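You operate a simulated robot arm through the tools that you are given. There is no shell and no other tool. Be economical: measure what you need, move in short steps, check, and stop when the job is done.

You run a simulated robot arm. Do the job below in one go: nothing can be reset, and whatever is moved stays where it is left.

TASK
Fetch the brown cloth and set it on the wooden side counter.
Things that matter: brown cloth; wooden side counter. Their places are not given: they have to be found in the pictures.

Only the result counts: the job must be done as asked and must still hold three seconds after the hand-in. Knocking over, shifting, dropping, spilling or breaking anything else fails it.

THE ROBOT
A 6-joint arm with a two-finger parallel gripper, fixed in place. Base frame: the origin is at the foot of the arm, x ahead of it, y to its left, z up; the work surface is at about z = 860. Readings come in mm, degrees, newtons and seconds.
With the tool pointing down near the work surface it reaches from about 240 to 640 mm from the base axis. Its first joint turns from -66.0 to 66.0 degrees. Payload 2.7 kg.
The TCP is the grasp point between the finger pads, 23 mm short of the fingertips. In the tool frame z runs along the fingers and y along their closing line. Largest opening 94 mm; finger width 38, thickness 10; the body of the gripper, 54 by 96 mm, starts 39 mm behind the TCP.
Orientation is that of the tool frame in the base frame, as a unit quaternion [x, y, z, w]. With the fingers straight down and closing along the base's y, the tool's x points along the base's -x, its y along +y and its z along -z.

THE INTERFACE
- The arm moves only by the tool apply_moves. Its argument "moves" is one flat list of numbers, 6 for each row, row after row: the shift along the tool's x, y, z in units of 20 mm (1.0 is 20 mm), then the turn, a rotation vector about the tool's x, y, z in units of 5 degrees (1.0 is 5 degrees). In form: [dx, dy, dz, wx, wy, wz, dx, dy, dz, wx, wy, wz, ...]. A call has 1 to 10 rows; each row shifts and turns the commanded pose from where the row before left it, along the tool's axes as they then stand. "grip" is the opening in per cent of the stroke, from 0 (shut) to 100 (fully open), set as the call begins (left out, the last holds). A call with a number of a shift or a turn outside -1 to 1 is refused whole. Each row takes 0.2 s and may step no farther than 50 mm and 8.6 degrees from the row before; otherwise, or with a gripper value out of range, the whole call is refused. A pose out of reach is approached as far as the arm can. The call stops where the force on the tool passes 40 N (or 10 N more than at its start, if that is more) or the arm is blocked; 0.2 s more then pass. The fingers move at their own pace (about 45 mm/s each) and stop on an object; they squeeze with about 29 N. The grip force told is the motor's: it shows also when the fingers shut on nothing. Time passes only in rows, and 0.2 s behind the last, so rows that do not move let the fingers close. It gives the time, the measured TCP pose, the force on the tool (base axes), the opening and the grip force at its end, in the units of the frame above (readings bear some noise), and new pictures: "views" is both (left out), scene, wrist or none.
- Cameras (640 x 400 px; columns grow to the right, rows downward): "scene" is fixed at [58.9, -419.3, 1404.5]; the picture's right is [0.91, -0.42, 0.00], its down [-0.23, -0.51, -0.83] and it looks along [0.34, 0.76, -0.56] (base axes); focal length 332 px, centre (320, 200). "wrist" rides on the gripper at [-39, 0, -44] in the tool frame; the picture's right is [0.00, -1.00, 0.00], its down [0.97, 0.00, -0.24] and it looks along [0.24, 0.00, 0.97] (tool axes); focal length 218 px, centre (320, 200).
- pixel_to_xyz(camera, pixels): there is no depth. For up to 12 entries [column, row, z] of the newest picture of that camera ("zoom" is the newest enlarged one), the place [x, y] in the base frame at which the ray of that pixel passes the height z, good to about 2 mm. The clock stands still meanwhile.
- close_up(camera, box): a new picture of the part [left, top, right, bottom] of that camera's present view, enlarged. The clock stands still meanwhile.
- finish_job(): hands the job in; it is judged then, once.

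Work in short steps. Measure before you move; look again where a grasp or a placing could have gone wrong, and mend it. You have 60 turns and 120 pictures in all, those below and enlarged ones among them. Open the gripper and draw the arm clear of the work before you hand the job in, unless the task says otherwise; then end with one line.

The tools are called after "Emit:" as name(argument=value, ...) on one line, values as JSON. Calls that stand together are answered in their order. apply_moves: Moves the arm, as the interface text tells. Its arguments: {"type":"object","properties":{"moves":{"type":"array","items":{"type":"number"}},"grip":{"type":"number"},"views":{"type":"string","enum":["both","scene","wrist","none"]}},"required":["moves"]} The other tools are called the same way: pixel_to_xyz (camera, pixels) gives the place at which the rays of pixels pass given heights; close_up (camera, box) takes an enlarged picture of a part of a camera's view; finish_job () hands the job in.

At the start:

```text
time: 0.0
tcp_pos: [280.8, 300.6, 1113.4]
tool_rot: [-0.001, 1.0, 0.0, 0.0]
ft_force: [0.0, -0.6, 0.6]
width: 93.9
grip_force: 0.0
```

scene: 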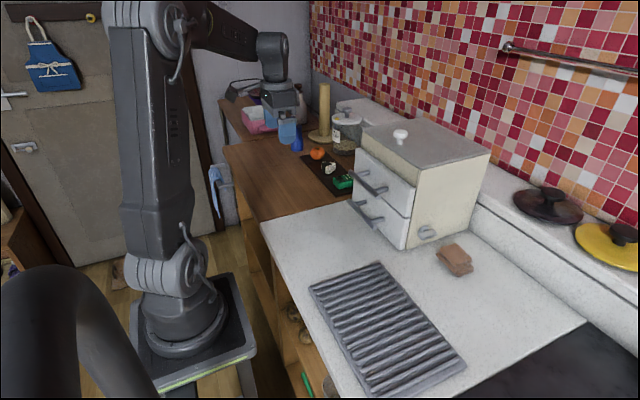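
wrist: 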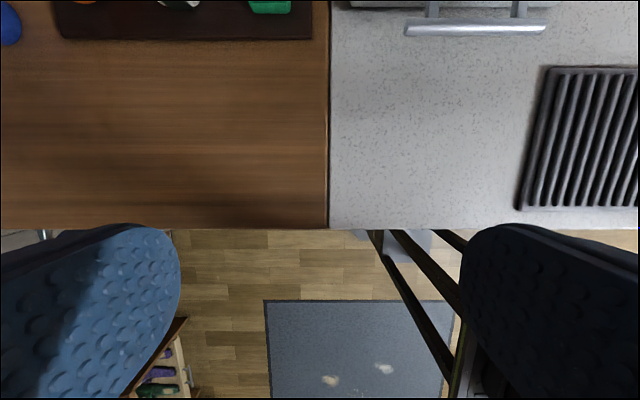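

The brown cloth seems to lie at about (455,260) in the scene picture, on the white counter right of the drawer box. I enlarge it and measure positions.

Emit:
close_up(camera="scene", box=[340, 120, 540, 300])

Emit:
pixel_to_xyz(camera="scene", pixels=[[455, 268, 860], [440, 252, 870], [470, 270, 860], [405, 248, 860], [468, 230, 860], [585, 322, 860], [260, 222, 860], [225, 148, 860], [315, 160, 860], [350, 200, 860], [490, 155, 1060], [380, 265, 880]])

Emit:
close_up(camera="scene", box=[200, 70, 400, 230])

```text
2.22 times, centred on (440, 210) of scene
```

zoom: 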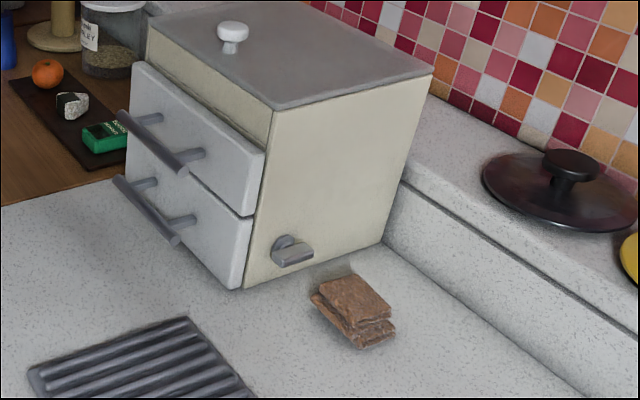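

```text
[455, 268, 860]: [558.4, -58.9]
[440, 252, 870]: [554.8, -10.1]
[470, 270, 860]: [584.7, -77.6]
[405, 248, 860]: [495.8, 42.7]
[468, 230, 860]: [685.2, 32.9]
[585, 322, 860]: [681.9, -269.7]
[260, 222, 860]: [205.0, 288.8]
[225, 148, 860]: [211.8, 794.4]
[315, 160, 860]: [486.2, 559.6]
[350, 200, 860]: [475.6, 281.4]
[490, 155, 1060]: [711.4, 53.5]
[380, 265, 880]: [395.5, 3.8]
```

```text
2.50 times, centred on (300, 150) of scene
```

zoom: 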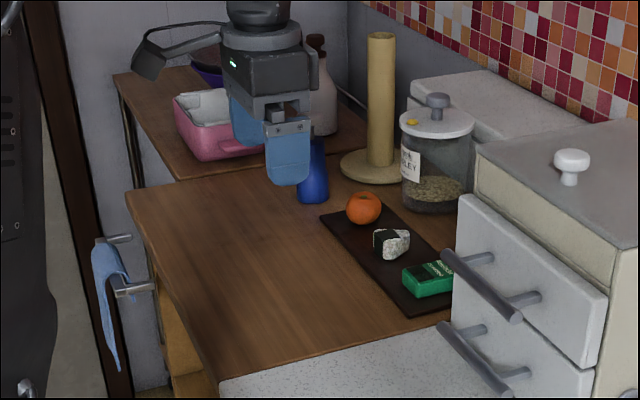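

The cloth is a small folded stack near (560,-45), next to the drawer box (y>40). The wooden counter lies at y>290. I swing at height to y≈-60, staying in front of the box.

Emit:
apply_moves(moves=[0, -1, 0, 0, 0, 0, 0, -1, 0, 0, 0, 0, 0, -1, 0, 0, 0, 0, 0, -1, 0, 0, 0, 0, 0, -1, 0, 0, 0, 0, 0, -1, 0, 0, 0, 0, 0, -1, 0, 0, 0, 0, 0, -1, 0, 0, 0, 0, 0, -1, 0, 0, 0, 0, 0, -1, 0, 0, 0, 0], grip=100, views="none")

Emit:
apply_moves(moves=[0, -1, 0, 0, 0, 0, 0, -1, 0, 0, 0, 0, 0, -1, 0, 0, 0, 0, 0, -1, 0, 0, 0, 0, 0, -1, 0, 0, 0, 0, 0, -1, 0, 0, 0, 0, 0, -1, 0, 0, 0, 0, -1, -1, 0, 0, 0, 0, -1, 0, 0, 0, 0, 0, -1, 0, 0, 0, 0, 0], views="both")

```text
time: 2.2
tcp_pos: [280.0, 100.9, 1111.2]
tool_rot: [-0.001, 1.0, 0.001, 0.0]
ft_force: [0.4, -0.1, 0.3]
width: 94.0
grip_force: 0.1
```

```text
time: 4.4
tcp_pos: [342.4, -59.2, 1112.6]
tool_rot: [0.0, 1.0, 0.0, 0.0]
ft_force: [-0.5, -0.2, 0.2]
width: 94.1
grip_force: 0.0
```

scene: 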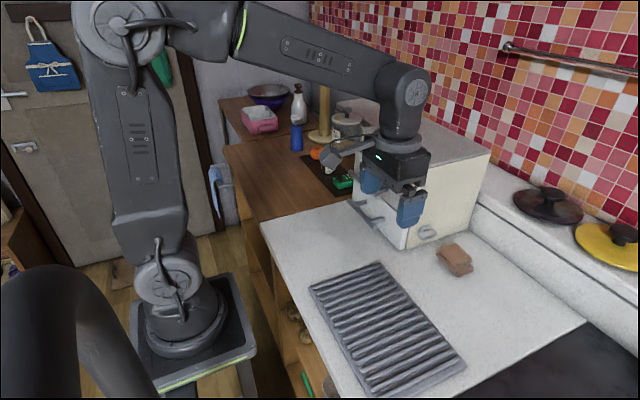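
wrist: 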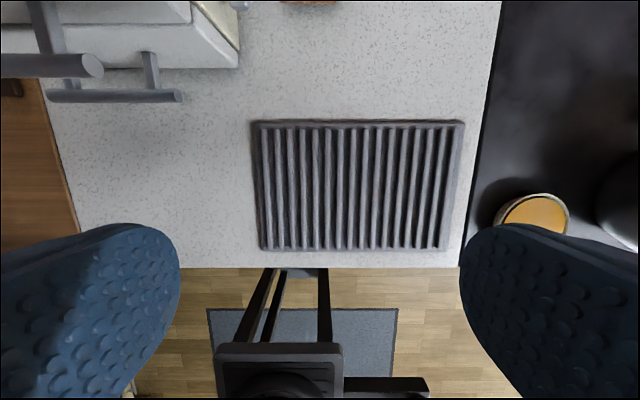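

The cloth shows at the top of the wrist picture (col ~310), so it is nearly aligned in y. I go forward 160 mm at height.

Emit:
apply_moves(moves=[-1, 0, 0, 0, 0, 0, -1, 0, 0, 0, 0, 0, -1, 0, 0, 0, 0, 0, -1, 0, 0, 0, 0, 0, -1, 0, 0, 0, 0, 0, -1, 0, 0, 0, 0, 0, -1, 0, 0, 0, 0, 0, -1, 0, 0, 0, 0, 0], views="both")

Emit:
close_up(camera="wrist", box=[220, 0, 420, 125])

```text
time: 6.2
tcp_pos: [499.7, -58.5, 1112.8]
tool_rot: [0.001, 1.0, 0.0, 0.0]
ft_force: [0.1, 0.7, 0.7]
width: 93.9
grip_force: 0.1
```

scene: 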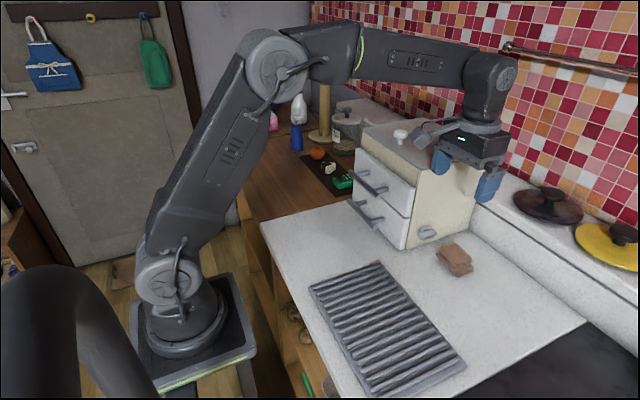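
wrist: 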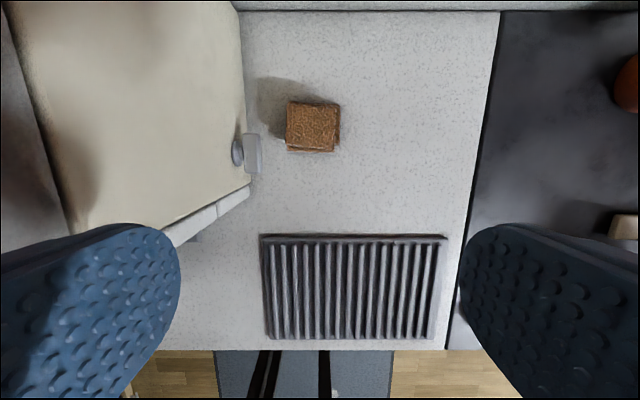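

```text
3.20 times, centred on (320, 62) of wrist
```

zoom: 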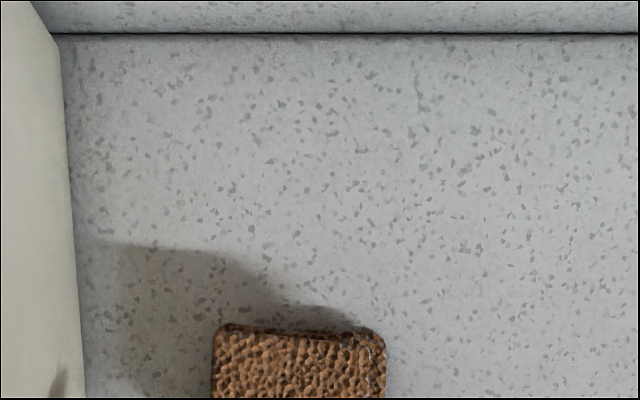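

The cloth is at cols 286–340, rows 101–152 of the wrist view, and the box knob at col ~262. I measure both.

Emit:
pixel_to_xyz(camera="wrist", pixels=[[288, 102, 885], [340, 104, 885], [335, 152, 870], [287, 150, 870], [313, 127, 880], [262, 155, 900], [262, 155, 920], [248, 185, 860]])

Emit:
pixel_to_xyz(camera="scene", pixels=[[457, 277, 860], [472, 267, 860], [437, 253, 870], [455, 243, 885], [473, 258, 885], [437, 251, 885], [455, 267, 885]])

Emit:
close_up(camera="scene", box=[400, 210, 500, 290])

```text
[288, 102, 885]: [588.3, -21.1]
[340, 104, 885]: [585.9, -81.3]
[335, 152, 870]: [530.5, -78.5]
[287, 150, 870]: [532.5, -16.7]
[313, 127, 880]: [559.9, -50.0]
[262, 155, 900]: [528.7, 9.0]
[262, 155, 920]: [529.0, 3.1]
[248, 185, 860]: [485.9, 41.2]
```

```text
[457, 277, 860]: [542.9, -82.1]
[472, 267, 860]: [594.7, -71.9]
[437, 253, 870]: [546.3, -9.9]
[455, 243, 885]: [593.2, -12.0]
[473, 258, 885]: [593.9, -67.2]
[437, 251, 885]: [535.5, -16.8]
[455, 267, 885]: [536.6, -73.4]
```

```text
5.00 times, centred on (450, 250) of scene
```

zoom: 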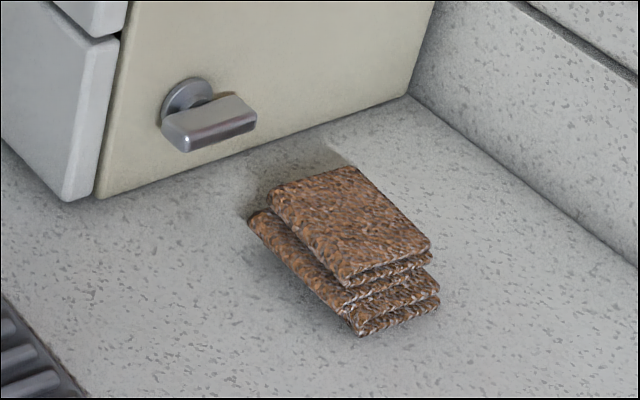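

The cloth is about 58×60 mm, ~25 mm tall, centred near (560,-48). The knob (y down to ~5) would be near a finger closing along y, so I turn the tool 90° to close along x, with the camera on the -y side.

Emit:
apply_moves(moves=[0, 0, 0, 0, 0, 1, 0, 0, 0, 0, 0, 1, 0, 0, 0, 0, 0, 1, 0, 0, 0, 0, 0, 1, 0, 0, 0, 0, 0, 1, 0, 0, 0, 0, 0, 1, 0, 0, 0, 0, 0, 1, 0, 0, 0, 0, 0, 1, 0, 0, 0, 0, 0, 1], views="none")

Emit:
apply_moves(moves=[0, 0, 0, 0, 0, 1, 0, 0, 0, 0, 0, 1, 0, 0, 0, 0, 0, 1, 0, 0, 0, 0, 0, 1, 0, 0, 0, 0, 0, 1, 0, 0, 0, 0, 0, 1, 0, 0, 0, 0, 0, 1, 0, 0, 0, 0, 0, 1, 0, 0, 0, 0, 0, 1], views="both")

```text
time: 8.2
tcp_pos: [500.8, -59.6, 1112.6]
tool_rot: [0.383, 0.924, 0.0, 0.001]
ft_force: [-0.2, -1.1, -0.5]
width: 94.0
grip_force: 0.1
```

```text
time: 10.2
tcp_pos: [499.7, -59.4, 1113.1]
tool_rot: [0.708, 0.706, 0.0, 0.0]
ft_force: [0.4, 0.0, -0.1]
width: 93.9
grip_force: 0.0
```

scene: 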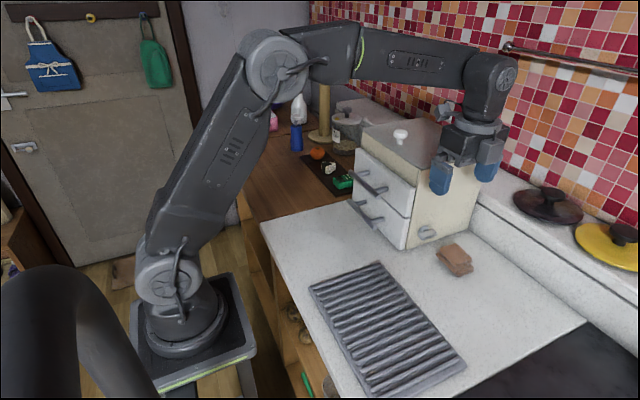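
wrist: 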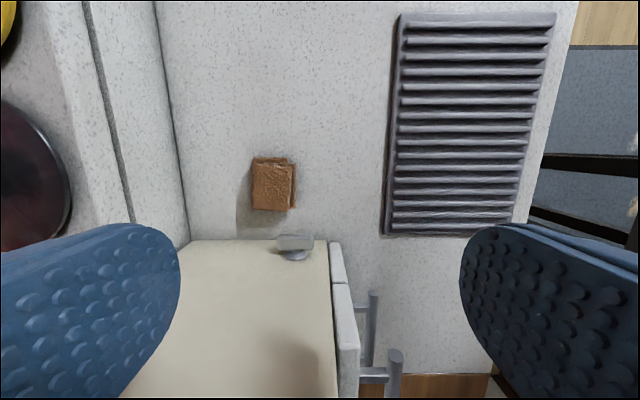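

The turn is done. The cloth's top layer is at cols 252–293, rows 163–211; I measure again.

Emit:
pixel_to_xyz(camera="wrist", pixels=[[252, 165, 888], [293, 165, 888], [253, 210, 888], [291, 211, 888], [252, 157, 862], [297, 207, 862], [290, 236, 905], [272, 187, 885]])

```text
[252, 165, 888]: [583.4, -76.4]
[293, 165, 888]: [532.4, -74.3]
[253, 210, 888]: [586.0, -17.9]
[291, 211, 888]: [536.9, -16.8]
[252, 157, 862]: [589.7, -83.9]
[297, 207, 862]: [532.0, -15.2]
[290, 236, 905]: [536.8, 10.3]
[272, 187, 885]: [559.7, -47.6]
```

I move 60 mm in x and 10 mm in y to be above (560,-49), then descend to about z 950 and look.

Emit:
apply_moves(moves=[0, 1, 0, 0, 0, 0, 0.5, 1, 0, 0, 0, 0, 0, 1, 0, 0, 0, 0, 0, 0, 1, 0, 0, 0, 0, 0, 1, 0, 0, 0, 0, 0, 1, 0, 0, 0, 0, 0, 1, 0, 0, 0, 0, 0, 1, 0, 0, 0, 0, 0, 1, 0, 0, 0, 0, 0, 1, 0, 0, 0], views="both")

```text
time: 12.1
tcp_pos: [562.7, -49.3, 1021.1]
tool_rot: [0.706, 0.708, 0.01, 0.009]
ft_force: [-0.5, -0.4, 8.0]
width: 94.0
grip_force: 0.0
stopped in row 9: the force on the tool passed its limit (the readings are from after the stop); the commanded pose is now the measured one
```

scene: 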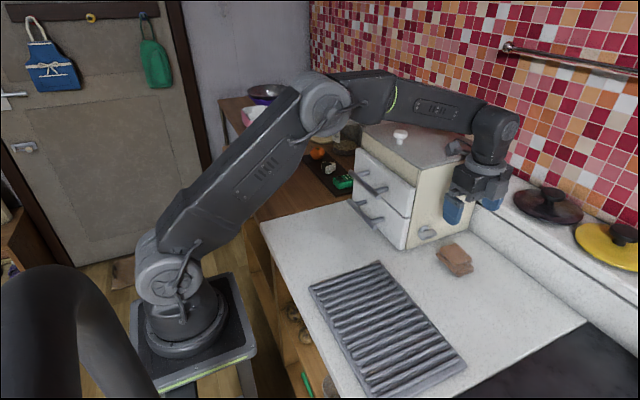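
wrist: 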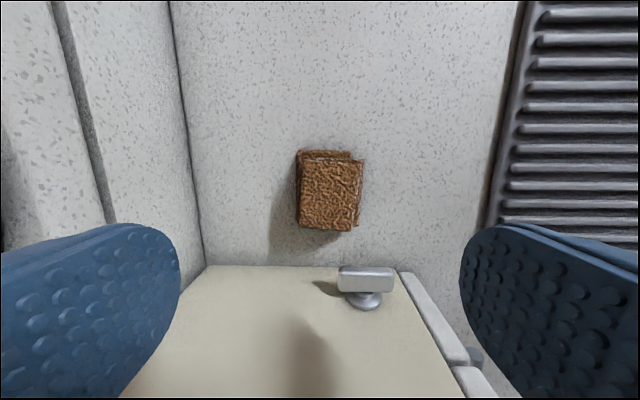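

Force limit hit at z 1021: something on the wrist on the tool's +x side, at (455,148), appears to have touched the box's lid. I raise straight up 80 mm and look closely.

Emit:
apply_moves(moves=[0, 0, -1, 0, 0, 0, 0, 0, -1, 0, 0, 0, 0, 0, -1, 0, 0, 0, 0, 0, -1, 0, 0, 0], views="none")

Emit:
close_up(camera="scene", box=[340, 60, 540, 260])

```text
time: 13.1
tcp_pos: [562.9, -49.7, 1100.3]
tool_rot: [0.706, 0.708, 0.01, 0.007]
ft_force: [-0.2, 0.7, 0.4]
width: 94.1
grip_force: 0.0
```

```text
2.00 times, centred on (440, 160) of scene
```

zoom: 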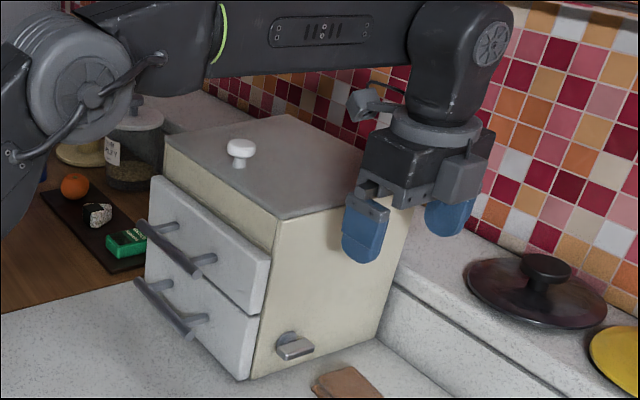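

The box is unmoved. The bracket on the tool's +x side overhangs it, so I level the tilt (~1.4°) and turn 180° back the other way, so the bracket points to -y.

Emit:
apply_moves(moves=[0, 0, 0, 0.28, 0, 0, 0, 0, 0, 0, 0, -1, 0, 0, 0, 0, 0, -1, 0, 0, 0, 0, 0, -1, 0, 0, 0, 0, 0, -1, 0, 0, 0, 0, 0, -1, 0, 0, 0, 0, 0, -1, 0, 0, 0, 0, 0, -1, 0, 0, 0, 0, 0, -1, 0, 0, 0, 0, 0, -1], views="none")

Emit:
apply_moves(moves=[0, 0, 0, 0, 0, -1, 0, 0, 0, 0, 0, -1, 0, 0, 0, 0, 0, -1, 0, 0, 0, 0, 0, -1, 0, 0, 0, 0, 0, -1, 0, 0, 0, 0, 0, -1, 0, 0, 0, 0, 0, -1, 0, 0, 0, 0, 0, -1, 0, 0, 0, 0, 0, -1], views="none")

Emit:
apply_moves(moves=[0, 0, 0, 0, 0, -1, 0, 0, 0, 0, 0, -1, 0, 0, 0, 0, 0, -1, 0, 0, 0, 0, 0, -1, 0, 0, 0, 0, 0, -1, 0, 0, 0, 0, 0, -1, 0, 0, 0, 0, 0, -1, 0, 0, 0, 0, 0, -1, 0, 0, 0, 0, 0, -1], views="none")

Emit:
apply_moves(moves=[0, 0, 0, 0, 0, -1, 0, 0, 0, 0, 0, -1, 0, 0, 0, 0, 0, -1, 0, 0, 0, 0, 0, -1, 0, 0, 0, 0, 0, -1, 0, 0, 0, 0, 0, -1, 0, 0, 0, 0, 0, -1, 0, 0, 0, 0, 0, -1, 0, 0, 0, 0, 0, -1], views="both")

```text
time: 15.3
tcp_pos: [560.5, -49.8, 1100.4]
tool_rot: [0.381, 0.925, 0.002, -0.001]
ft_force: [-0.1, 0.4, -0.4]
width: 93.9
grip_force: 0.1
```

```text
time: 17.3
tcp_pos: [561.0, -48.9, 1101.0]
tool_rot: [-0.003, 1.0, 0.002, -0.001]
ft_force: [0.0, 0.1, -0.8]
width: 94.2
grip_force: 0.1
```

```text
time: 19.3
tcp_pos: [560.6, -50.0, 1099.9]
tool_rot: [-0.385, 0.923, 0.002, 0.001]
ft_force: [-0.1, 0.7, -0.4]
width: 94.3
grip_force: 0.0
```

```text
time: 21.3
tcp_pos: [560.6, -49.2, 1099.8]
tool_rot: [0.709, -0.706, -0.002, 0.001]
ft_force: [0.6, 0.3, 0.8]
width: 93.9
grip_force: 0.1
```

scene: 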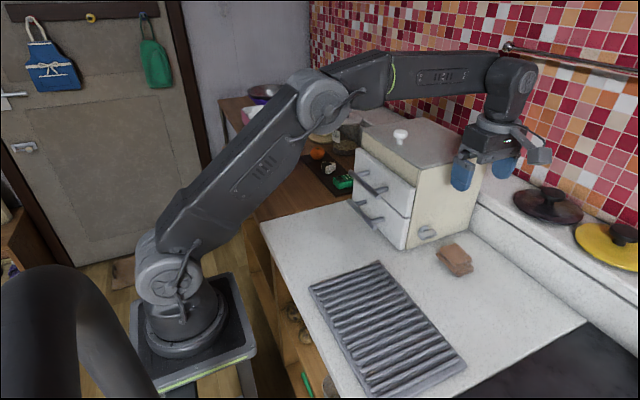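
wrist: 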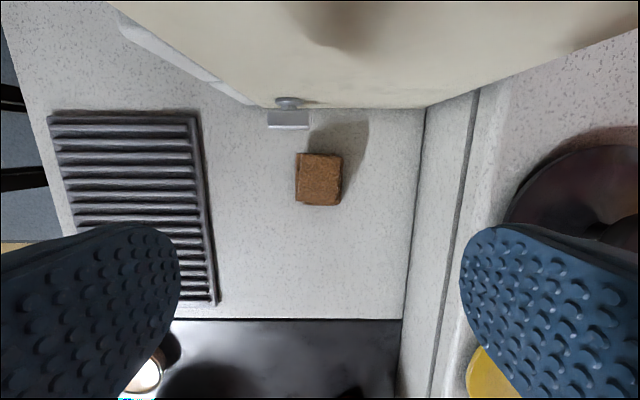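

The bracket now points to -y, away from the box. I descend to about z 960 and look again.

Emit:
apply_moves(moves=[0, 0, 1, 0, 0, 0, 0, 0, 1, 0, 0, 0, 0, 0, 1, 0, 0, 0, 0, 0, 1, 0, 0, 0, 0, 0, 1, 0, 0, 0, 0, 0, 1, 0, 0, 0, 0, 0, 1, 0, 0, 0], views="both")

```text
time: 22.9
tcp_pos: [561.0, -48.5, 958.7]
tool_rot: [0.708, -0.706, -0.001, -0.001]
ft_force: [-0.2, 0.1, -0.4]
width: 93.9
grip_force: 0.0
```

scene: 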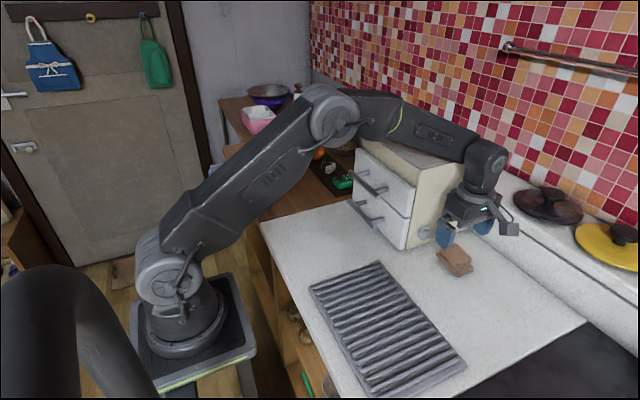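
wrist: 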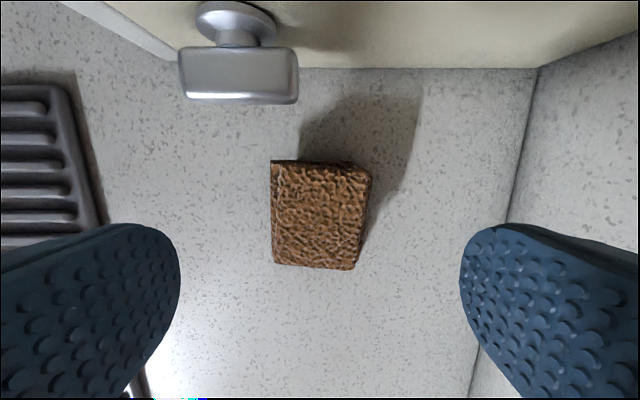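

The cloth is centred between the fingers at about (321,213). A quick measurement before the final descent.

Emit:
pixel_to_xyz(camera="wrist", pixels=[[271, 165, 888], [371, 172, 888], [356, 270, 888], [274, 264, 888], [298, 95, 905], [240, 100, 905], [420, 68, 860]])

```text
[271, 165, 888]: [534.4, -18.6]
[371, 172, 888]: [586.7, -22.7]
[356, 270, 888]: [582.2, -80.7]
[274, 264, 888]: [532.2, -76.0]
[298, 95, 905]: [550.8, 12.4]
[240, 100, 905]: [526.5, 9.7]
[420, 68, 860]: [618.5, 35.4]
```

It is centred at (559,-50). I descend 70 mm to z≈889, tips just above the counter.

Emit:
apply_moves(moves=[0.15, 0, 1, 0, 0, 0, 0, 0, 1, 0, 0, 0, 0, 0, 1, 0, 0, 0, 0, 0, 0.5, 0, 0, 0], views="both")

```text
time: 23.9
tcp_pos: [561.3, -50.8, 891.0]
tool_rot: [0.709, -0.705, -0.002, -0.001]
ft_force: [0.4, 0.2, -0.3]
width: 94.1
grip_force: 0.0
```

scene: 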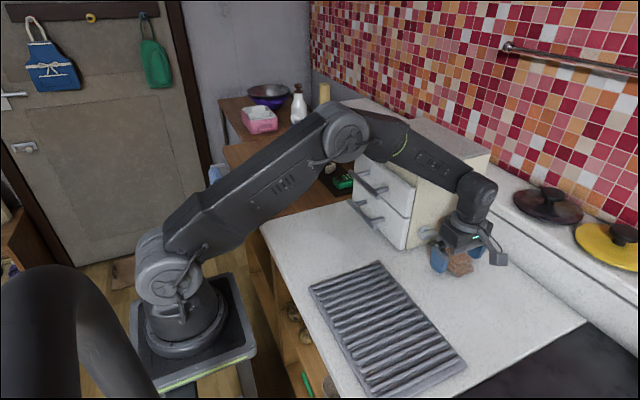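
wrist: 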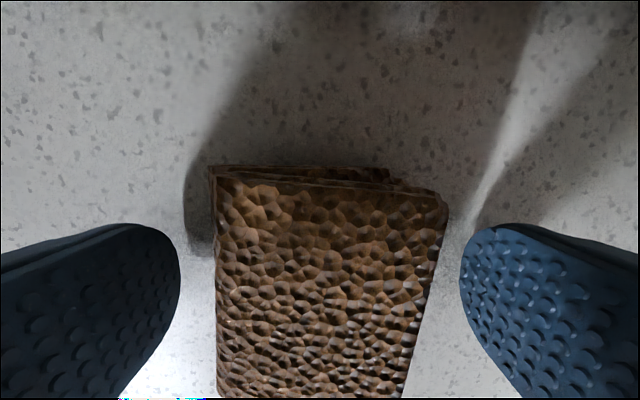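

The cloth sits between the fingers. I lower 2 mm and close.

Emit:
apply_moves(moves=[0, 0, 0.1, 0, 0, 0, 0, 0, 0, 0, 0, 0, 0, 0, 0, 0, 0, 0, 0, 0, 0, 0, 0, 0, 0, 0, 0, 0, 0, 0, 0, 0, 0, 0, 0, 0], grip=0, views="wrist")

```text
time: 25.3
tcp_pos: [561.0, -51.3, 889.6]
tool_rot: [0.709, -0.706, -0.002, 0.0]
ft_force: [-0.4, 0.0, -0.3]
width: 49.3
grip_force: 28.4
```

wrist: 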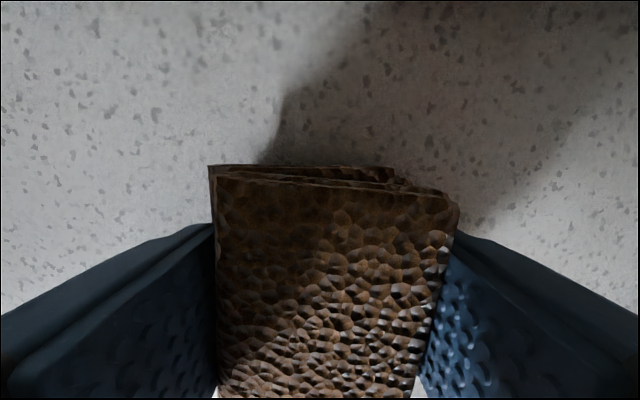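

The grip is firm at 49 mm, 28 N. I lift straight up 200 mm.

Emit:
apply_moves(moves=[0, 0, -1, 0, 0, 0, 0, 0, -1, 0, 0, 0, 0, 0, -1, 0, 0, 0, 0, 0, -1, 0, 0, 0, 0, 0, -1, 0, 0, 0, 0, 0, -1, 0, 0, 0, 0, 0, -1, 0, 0, 0, 0, 0, -1, 0, 0, 0, 0, 0, -1, 0, 0, 0, 0, 0, -1, 0, 0, 0], views="both")

```text
time: 27.5
tcp_pos: [559.6, -50.2, 1088.0]
tool_rot: [0.708, -0.706, -0.002, 0.0]
ft_force: [0.4, 0.2, -0.8]
width: 49.1
grip_force: 28.9
```

scene: 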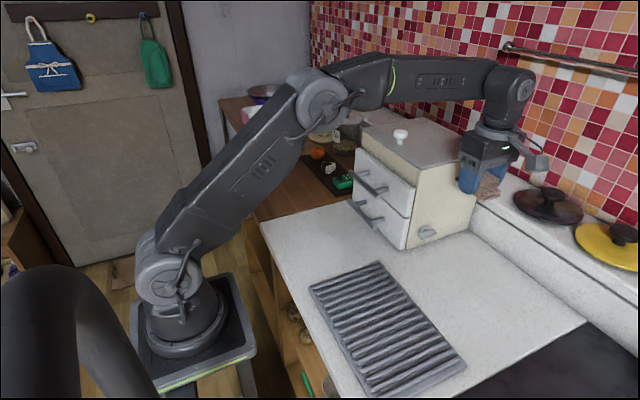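
wrist: 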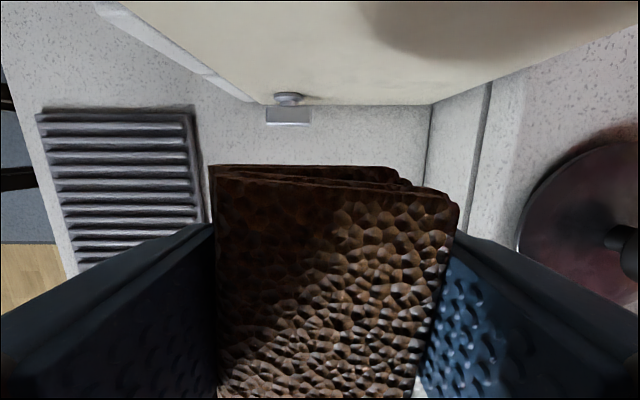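

The cloth is held. I draw back 250 mm toward x≈310, clear in front of the box.

Emit:
apply_moves(moves=[0, 1, 0, 0, 0, 0, 0, 1, 0, 0, 0, 0, 0, 1, 0, 0, 0, 0, 0, 1, 0, 0, 0, 0, 0, 1, 0, 0, 0, 0, 0, 1, -0.3, 0, 0, 0, 0, 1, -0.3, 0, 0, 0, 0, 1, -0.3, 0, 0, 0, 0, 1, -0.3, 0, 0, 0, 0, 1, 0, 0, 0, 0], views="none")

Emit:
apply_moves(moves=[0, 1, 0, 0, 0, 0, 0, 1, 0, 0, 0, 0, 0, 0.5, 0, 0, 0, 0, -1, 0, 0, 0, 0, 0, -1, 0, 0, 0, 0, 0, -1, 0, 0, 0, 0, 0, -1, 0, 0, 0, 0, 0, -1, 0, 0, 0, 0, 0, -1, 0, 0, 0, 0, 0], views="both")

```text
time: 29.7
tcp_pos: [361.6, -52.4, 1111.9]
tool_rot: [0.708, -0.706, -0.001, -0.001]
ft_force: [0.5, -0.4, -1.7]
width: 49.4
grip_force: 28.6
```

```text
time: 31.7
tcp_pos: [311.7, 69.1, 1111.1]
tool_rot: [0.708, -0.706, -0.002, 0.0]
ft_force: [-0.1, 0.3, -0.4]
width: 49.2
grip_force: 29.0
```

scene: 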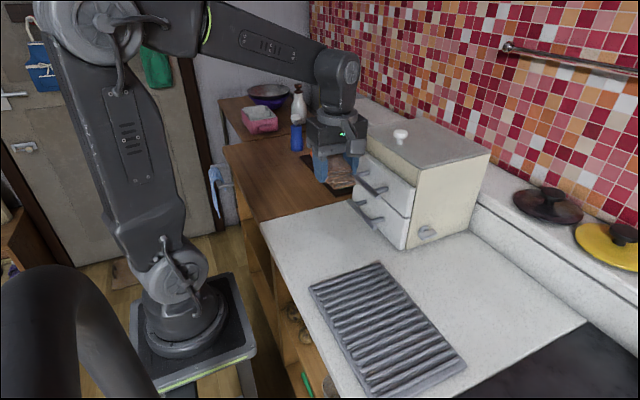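
wrist: 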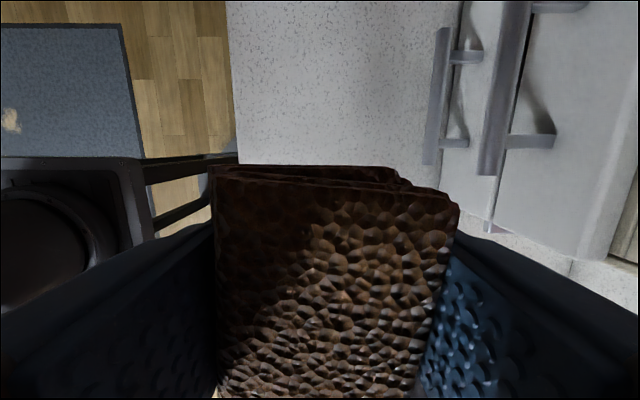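

Everything is clear. I continue along +y by 320 mm to y≈390.

Emit:
apply_moves(moves=[-1, 0, 0, 0, 0, 0, -1, 0, 0, 0, 0, 0, -1, 0, 0, 0, 0, 0, -1, 0, 0, 0, 0, 0, -1, 0, 0, 0, 0, 0, -1, 0, 0, 0, 0, 0, -1, 0, 0, 0, 0, 0, -1, 0, 0, 0, 0, 0], views="none")

Emit:
apply_moves(moves=[-1, 0, 0, 0, 0, 0, -1, 0, 0, 0, 0, 0, -1, 0, 0, 0, 0, 0, -1, 0, 0, 0, 0, 0, -1, 0, 0, 0, 0, 0, -1, 0, 0, 0, 0, 0, -1, 0, 0, 0, 0, 0, -1, 0, 0, 0, 0, 0], views="both")

```text
time: 33.5
tcp_pos: [308.2, 226.7, 1113.4]
tool_rot: [0.708, -0.707, -0.002, 0.0]
ft_force: [0.9, 0.3, -1.3]
width: 49.4
grip_force: 29.2
```

```text
time: 35.3
tcp_pos: [309.6, 387.3, 1113.4]
tool_rot: [0.709, -0.706, -0.002, 0.0]
ft_force: [0.8, -0.2, -0.9]
width: 48.8
grip_force: 28.7
```

scene: 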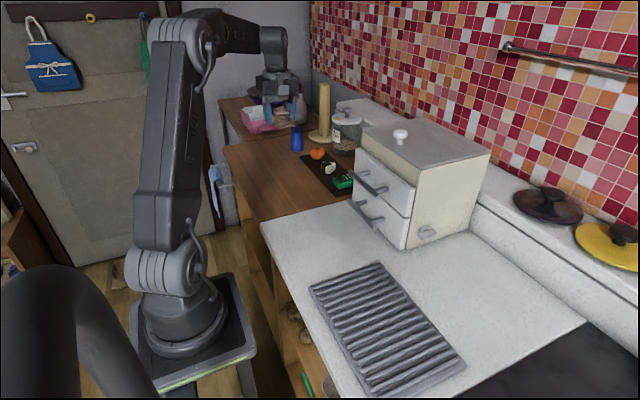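
wrist: 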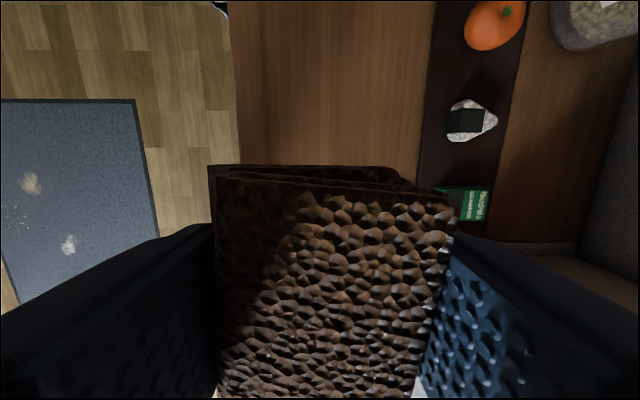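

The wooden surface shows from col ~235 to the board at col ~420. I measure these, the blue cup included.

Emit:
pixel_to_xyz(camera="wrist", pixels=[[238, 130, 860], [422, 150, 865], [418, 175, 865], [438, 20, 865]])

Emit:
pixel_to_xyz(camera="scene", pixels=[[297, 150, 860], [262, 222, 860], [352, 199, 860], [334, 195, 860], [302, 156, 860]])

```text
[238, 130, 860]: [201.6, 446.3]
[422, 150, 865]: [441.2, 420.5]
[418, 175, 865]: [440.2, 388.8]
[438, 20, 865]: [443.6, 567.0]
```

```text
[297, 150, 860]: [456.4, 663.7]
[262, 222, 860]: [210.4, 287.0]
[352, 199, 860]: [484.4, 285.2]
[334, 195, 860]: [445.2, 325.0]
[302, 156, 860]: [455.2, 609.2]
```

The spot (310,388) is clear: counter edge at x≈202, board at x≥440. I descend 200 mm.

Emit:
apply_moves(moves=[0, 0, 1, 0, 0, 0, 0, 0, 1, 0, 0, 0, 0, 0, 1, 0, 0, 0, 0, 0, 1, 0, 0, 0, 0, 0, 1, 0, 0, 0, 0, 0, 1, 0, 0, 0, 0, 0, 1, 0, 0, 0, 0, 0, 1, 0, 0, 0, 0, 0, 1, 0, 0, 0, 0, 0, 1, 0, 0, 0], views="both")

Emit:
close_up(camera="scene", box=[220, 90, 380, 210])

```text
time: 37.5
tcp_pos: [311.3, 388.4, 914.4]
tool_rot: [0.708, -0.706, -0.002, -0.001]
ft_force: [0.3, -0.8, -0.3]
width: 49.4
grip_force: 29.0
```

scene: 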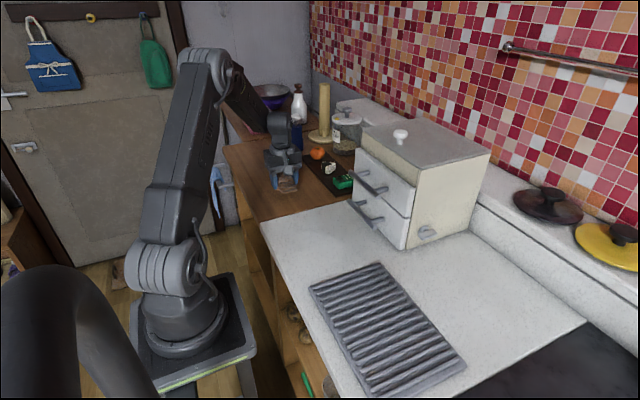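
wrist: 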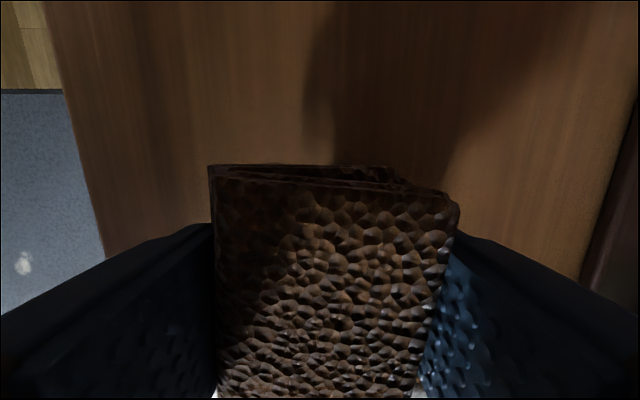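

```text
3.33 times, centred on (300, 150) of scene
```

zoom: 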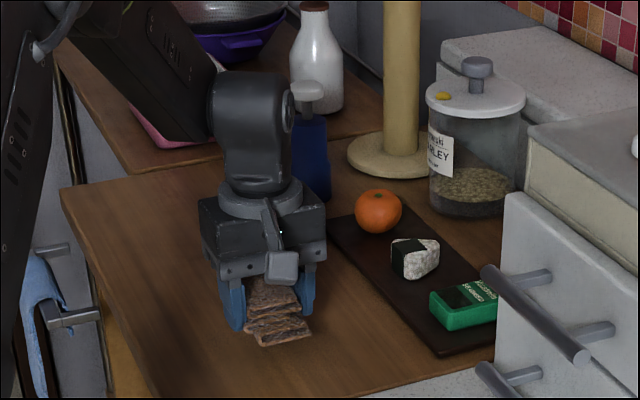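

About 24 mm remains to the height of the grasp; I lower it in small steps.

Emit:
apply_moves(moves=[0, 0, 0.5, 0, 0, 0, 0, 0, 0.3, 0, 0, 0, 0, 0, 0.2, 0, 0, 0, 0, 0, 0.15, 0, 0, 0, 0, 0, 0, 0, 0, 0], views="wrist")

```text
time: 38.7
tcp_pos: [309.6, 387.5, 890.7]
tool_rot: [0.709, -0.705, -0.002, 0.0]
ft_force: [0.6, 0.4, -1.1]
width: 49.4
grip_force: 28.8
```

wrist: 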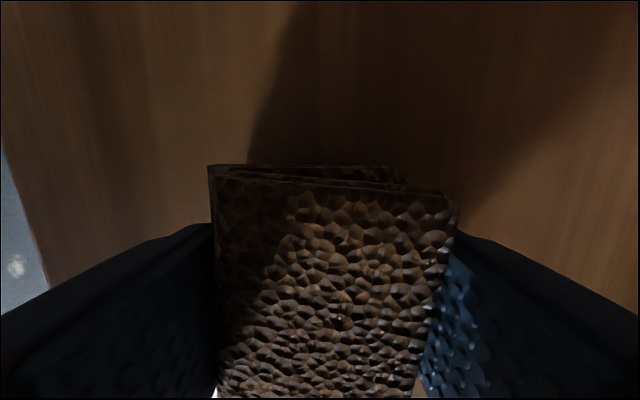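

No contact yet, so I lower a couple of mm more in tiny steps.

Emit:
apply_moves(moves=[0, 0, 0.08, 0, 0, 0, 0, 0, 0.05, 0, 0, 0, 0, 0, 0, 0, 0, 0], views="none")

Emit:
close_up(camera="scene", box=[250, 140, 330, 200])

```text
time: 39.5
tcp_pos: [309.9, 389.2, 889.3]
tool_rot: [0.708, -0.706, -0.002, -0.001]
ft_force: [-2.2, -2.7, 5.4]
width: 49.5
grip_force: 28.8
```

```text
6.67 times, centred on (290, 170) of scene
```

zoom: 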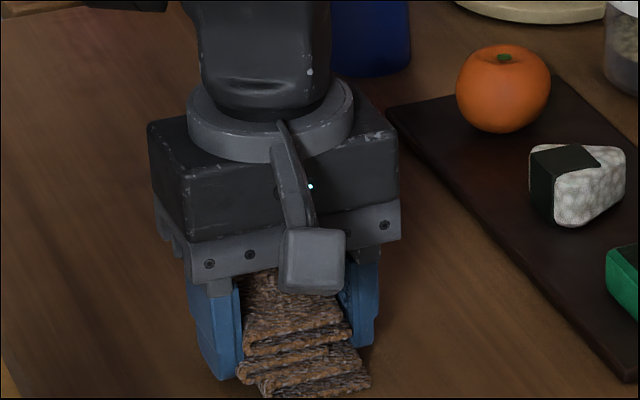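

The upward force of 5 N shows the cloth is resting on the wood. I open and wait, then rise.

Emit:
apply_moves(moves=[0, 0, 0, 0, 0, 0, 0, 0, 0, 0, 0, 0, 0, 0, 0, 0, 0, 0, 0, 0, 0, 0, 0, 0], grip=100, views="wrist")

Emit:
apply_moves(moves=[0, 0, -0.5, 0, 0, 0, 0, 0, -0.5, 0, 0, 0, 0, 0, -1, 0, 0, 0, 0, 0, -1, 0, 0, 0, 0, 0, -1, 0, 0, 0, 0, 0, -1, 0, 0, 0, 0, 0, -1, 0, 0, 0, 0, 0, -1, 0, 0, 0, 0, 0, -1, 0, 0, 0, 0, 0, -1, 0, 0, 0], views="both")

```text
time: 40.5
tcp_pos: [309.5, 388.3, 888.9]
tool_rot: [0.709, -0.706, -0.003, -0.001]
ft_force: [0.5, -0.3, 0.0]
width: 93.8
grip_force: 0.1
```

wrist: 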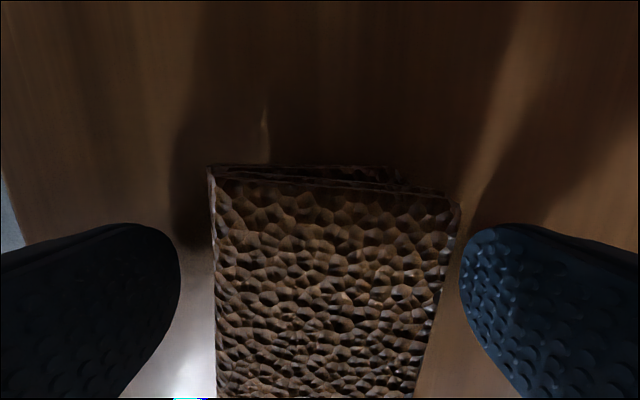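

```text
time: 42.7
tcp_pos: [308.5, 387.5, 1068.6]
tool_rot: [0.708, -0.706, -0.002, -0.001]
ft_force: [-0.7, -0.3, 0.2]
width: 94.0
grip_force: 0.0
```

scene: 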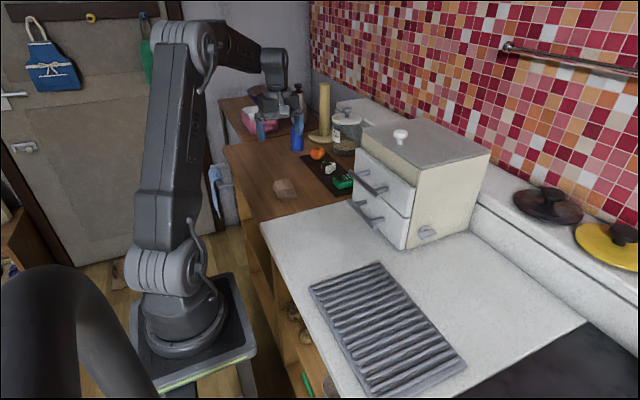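
wrist: 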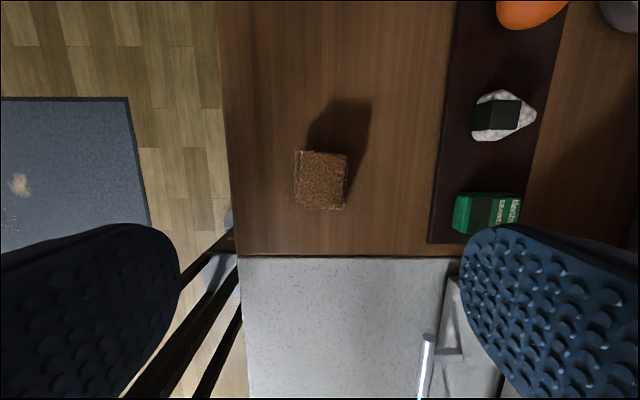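

The cloth lies flat on the wooden counter, fully inside its edges (wrist cols 295–348, rows 150–210). Nothing else has moved, the gripper is open and the arm is clear, so I hand in.

Emit:
finish_job()

```text
The job is handed in.
```

The brown cloth is lying flat on the wooden side counter, and the job is handed in. On the way to it, the wrist bracket touched the drawer box's lid once and hit the force limit, but the pictures showed the box hadn't moved and nothing else was disturbed.
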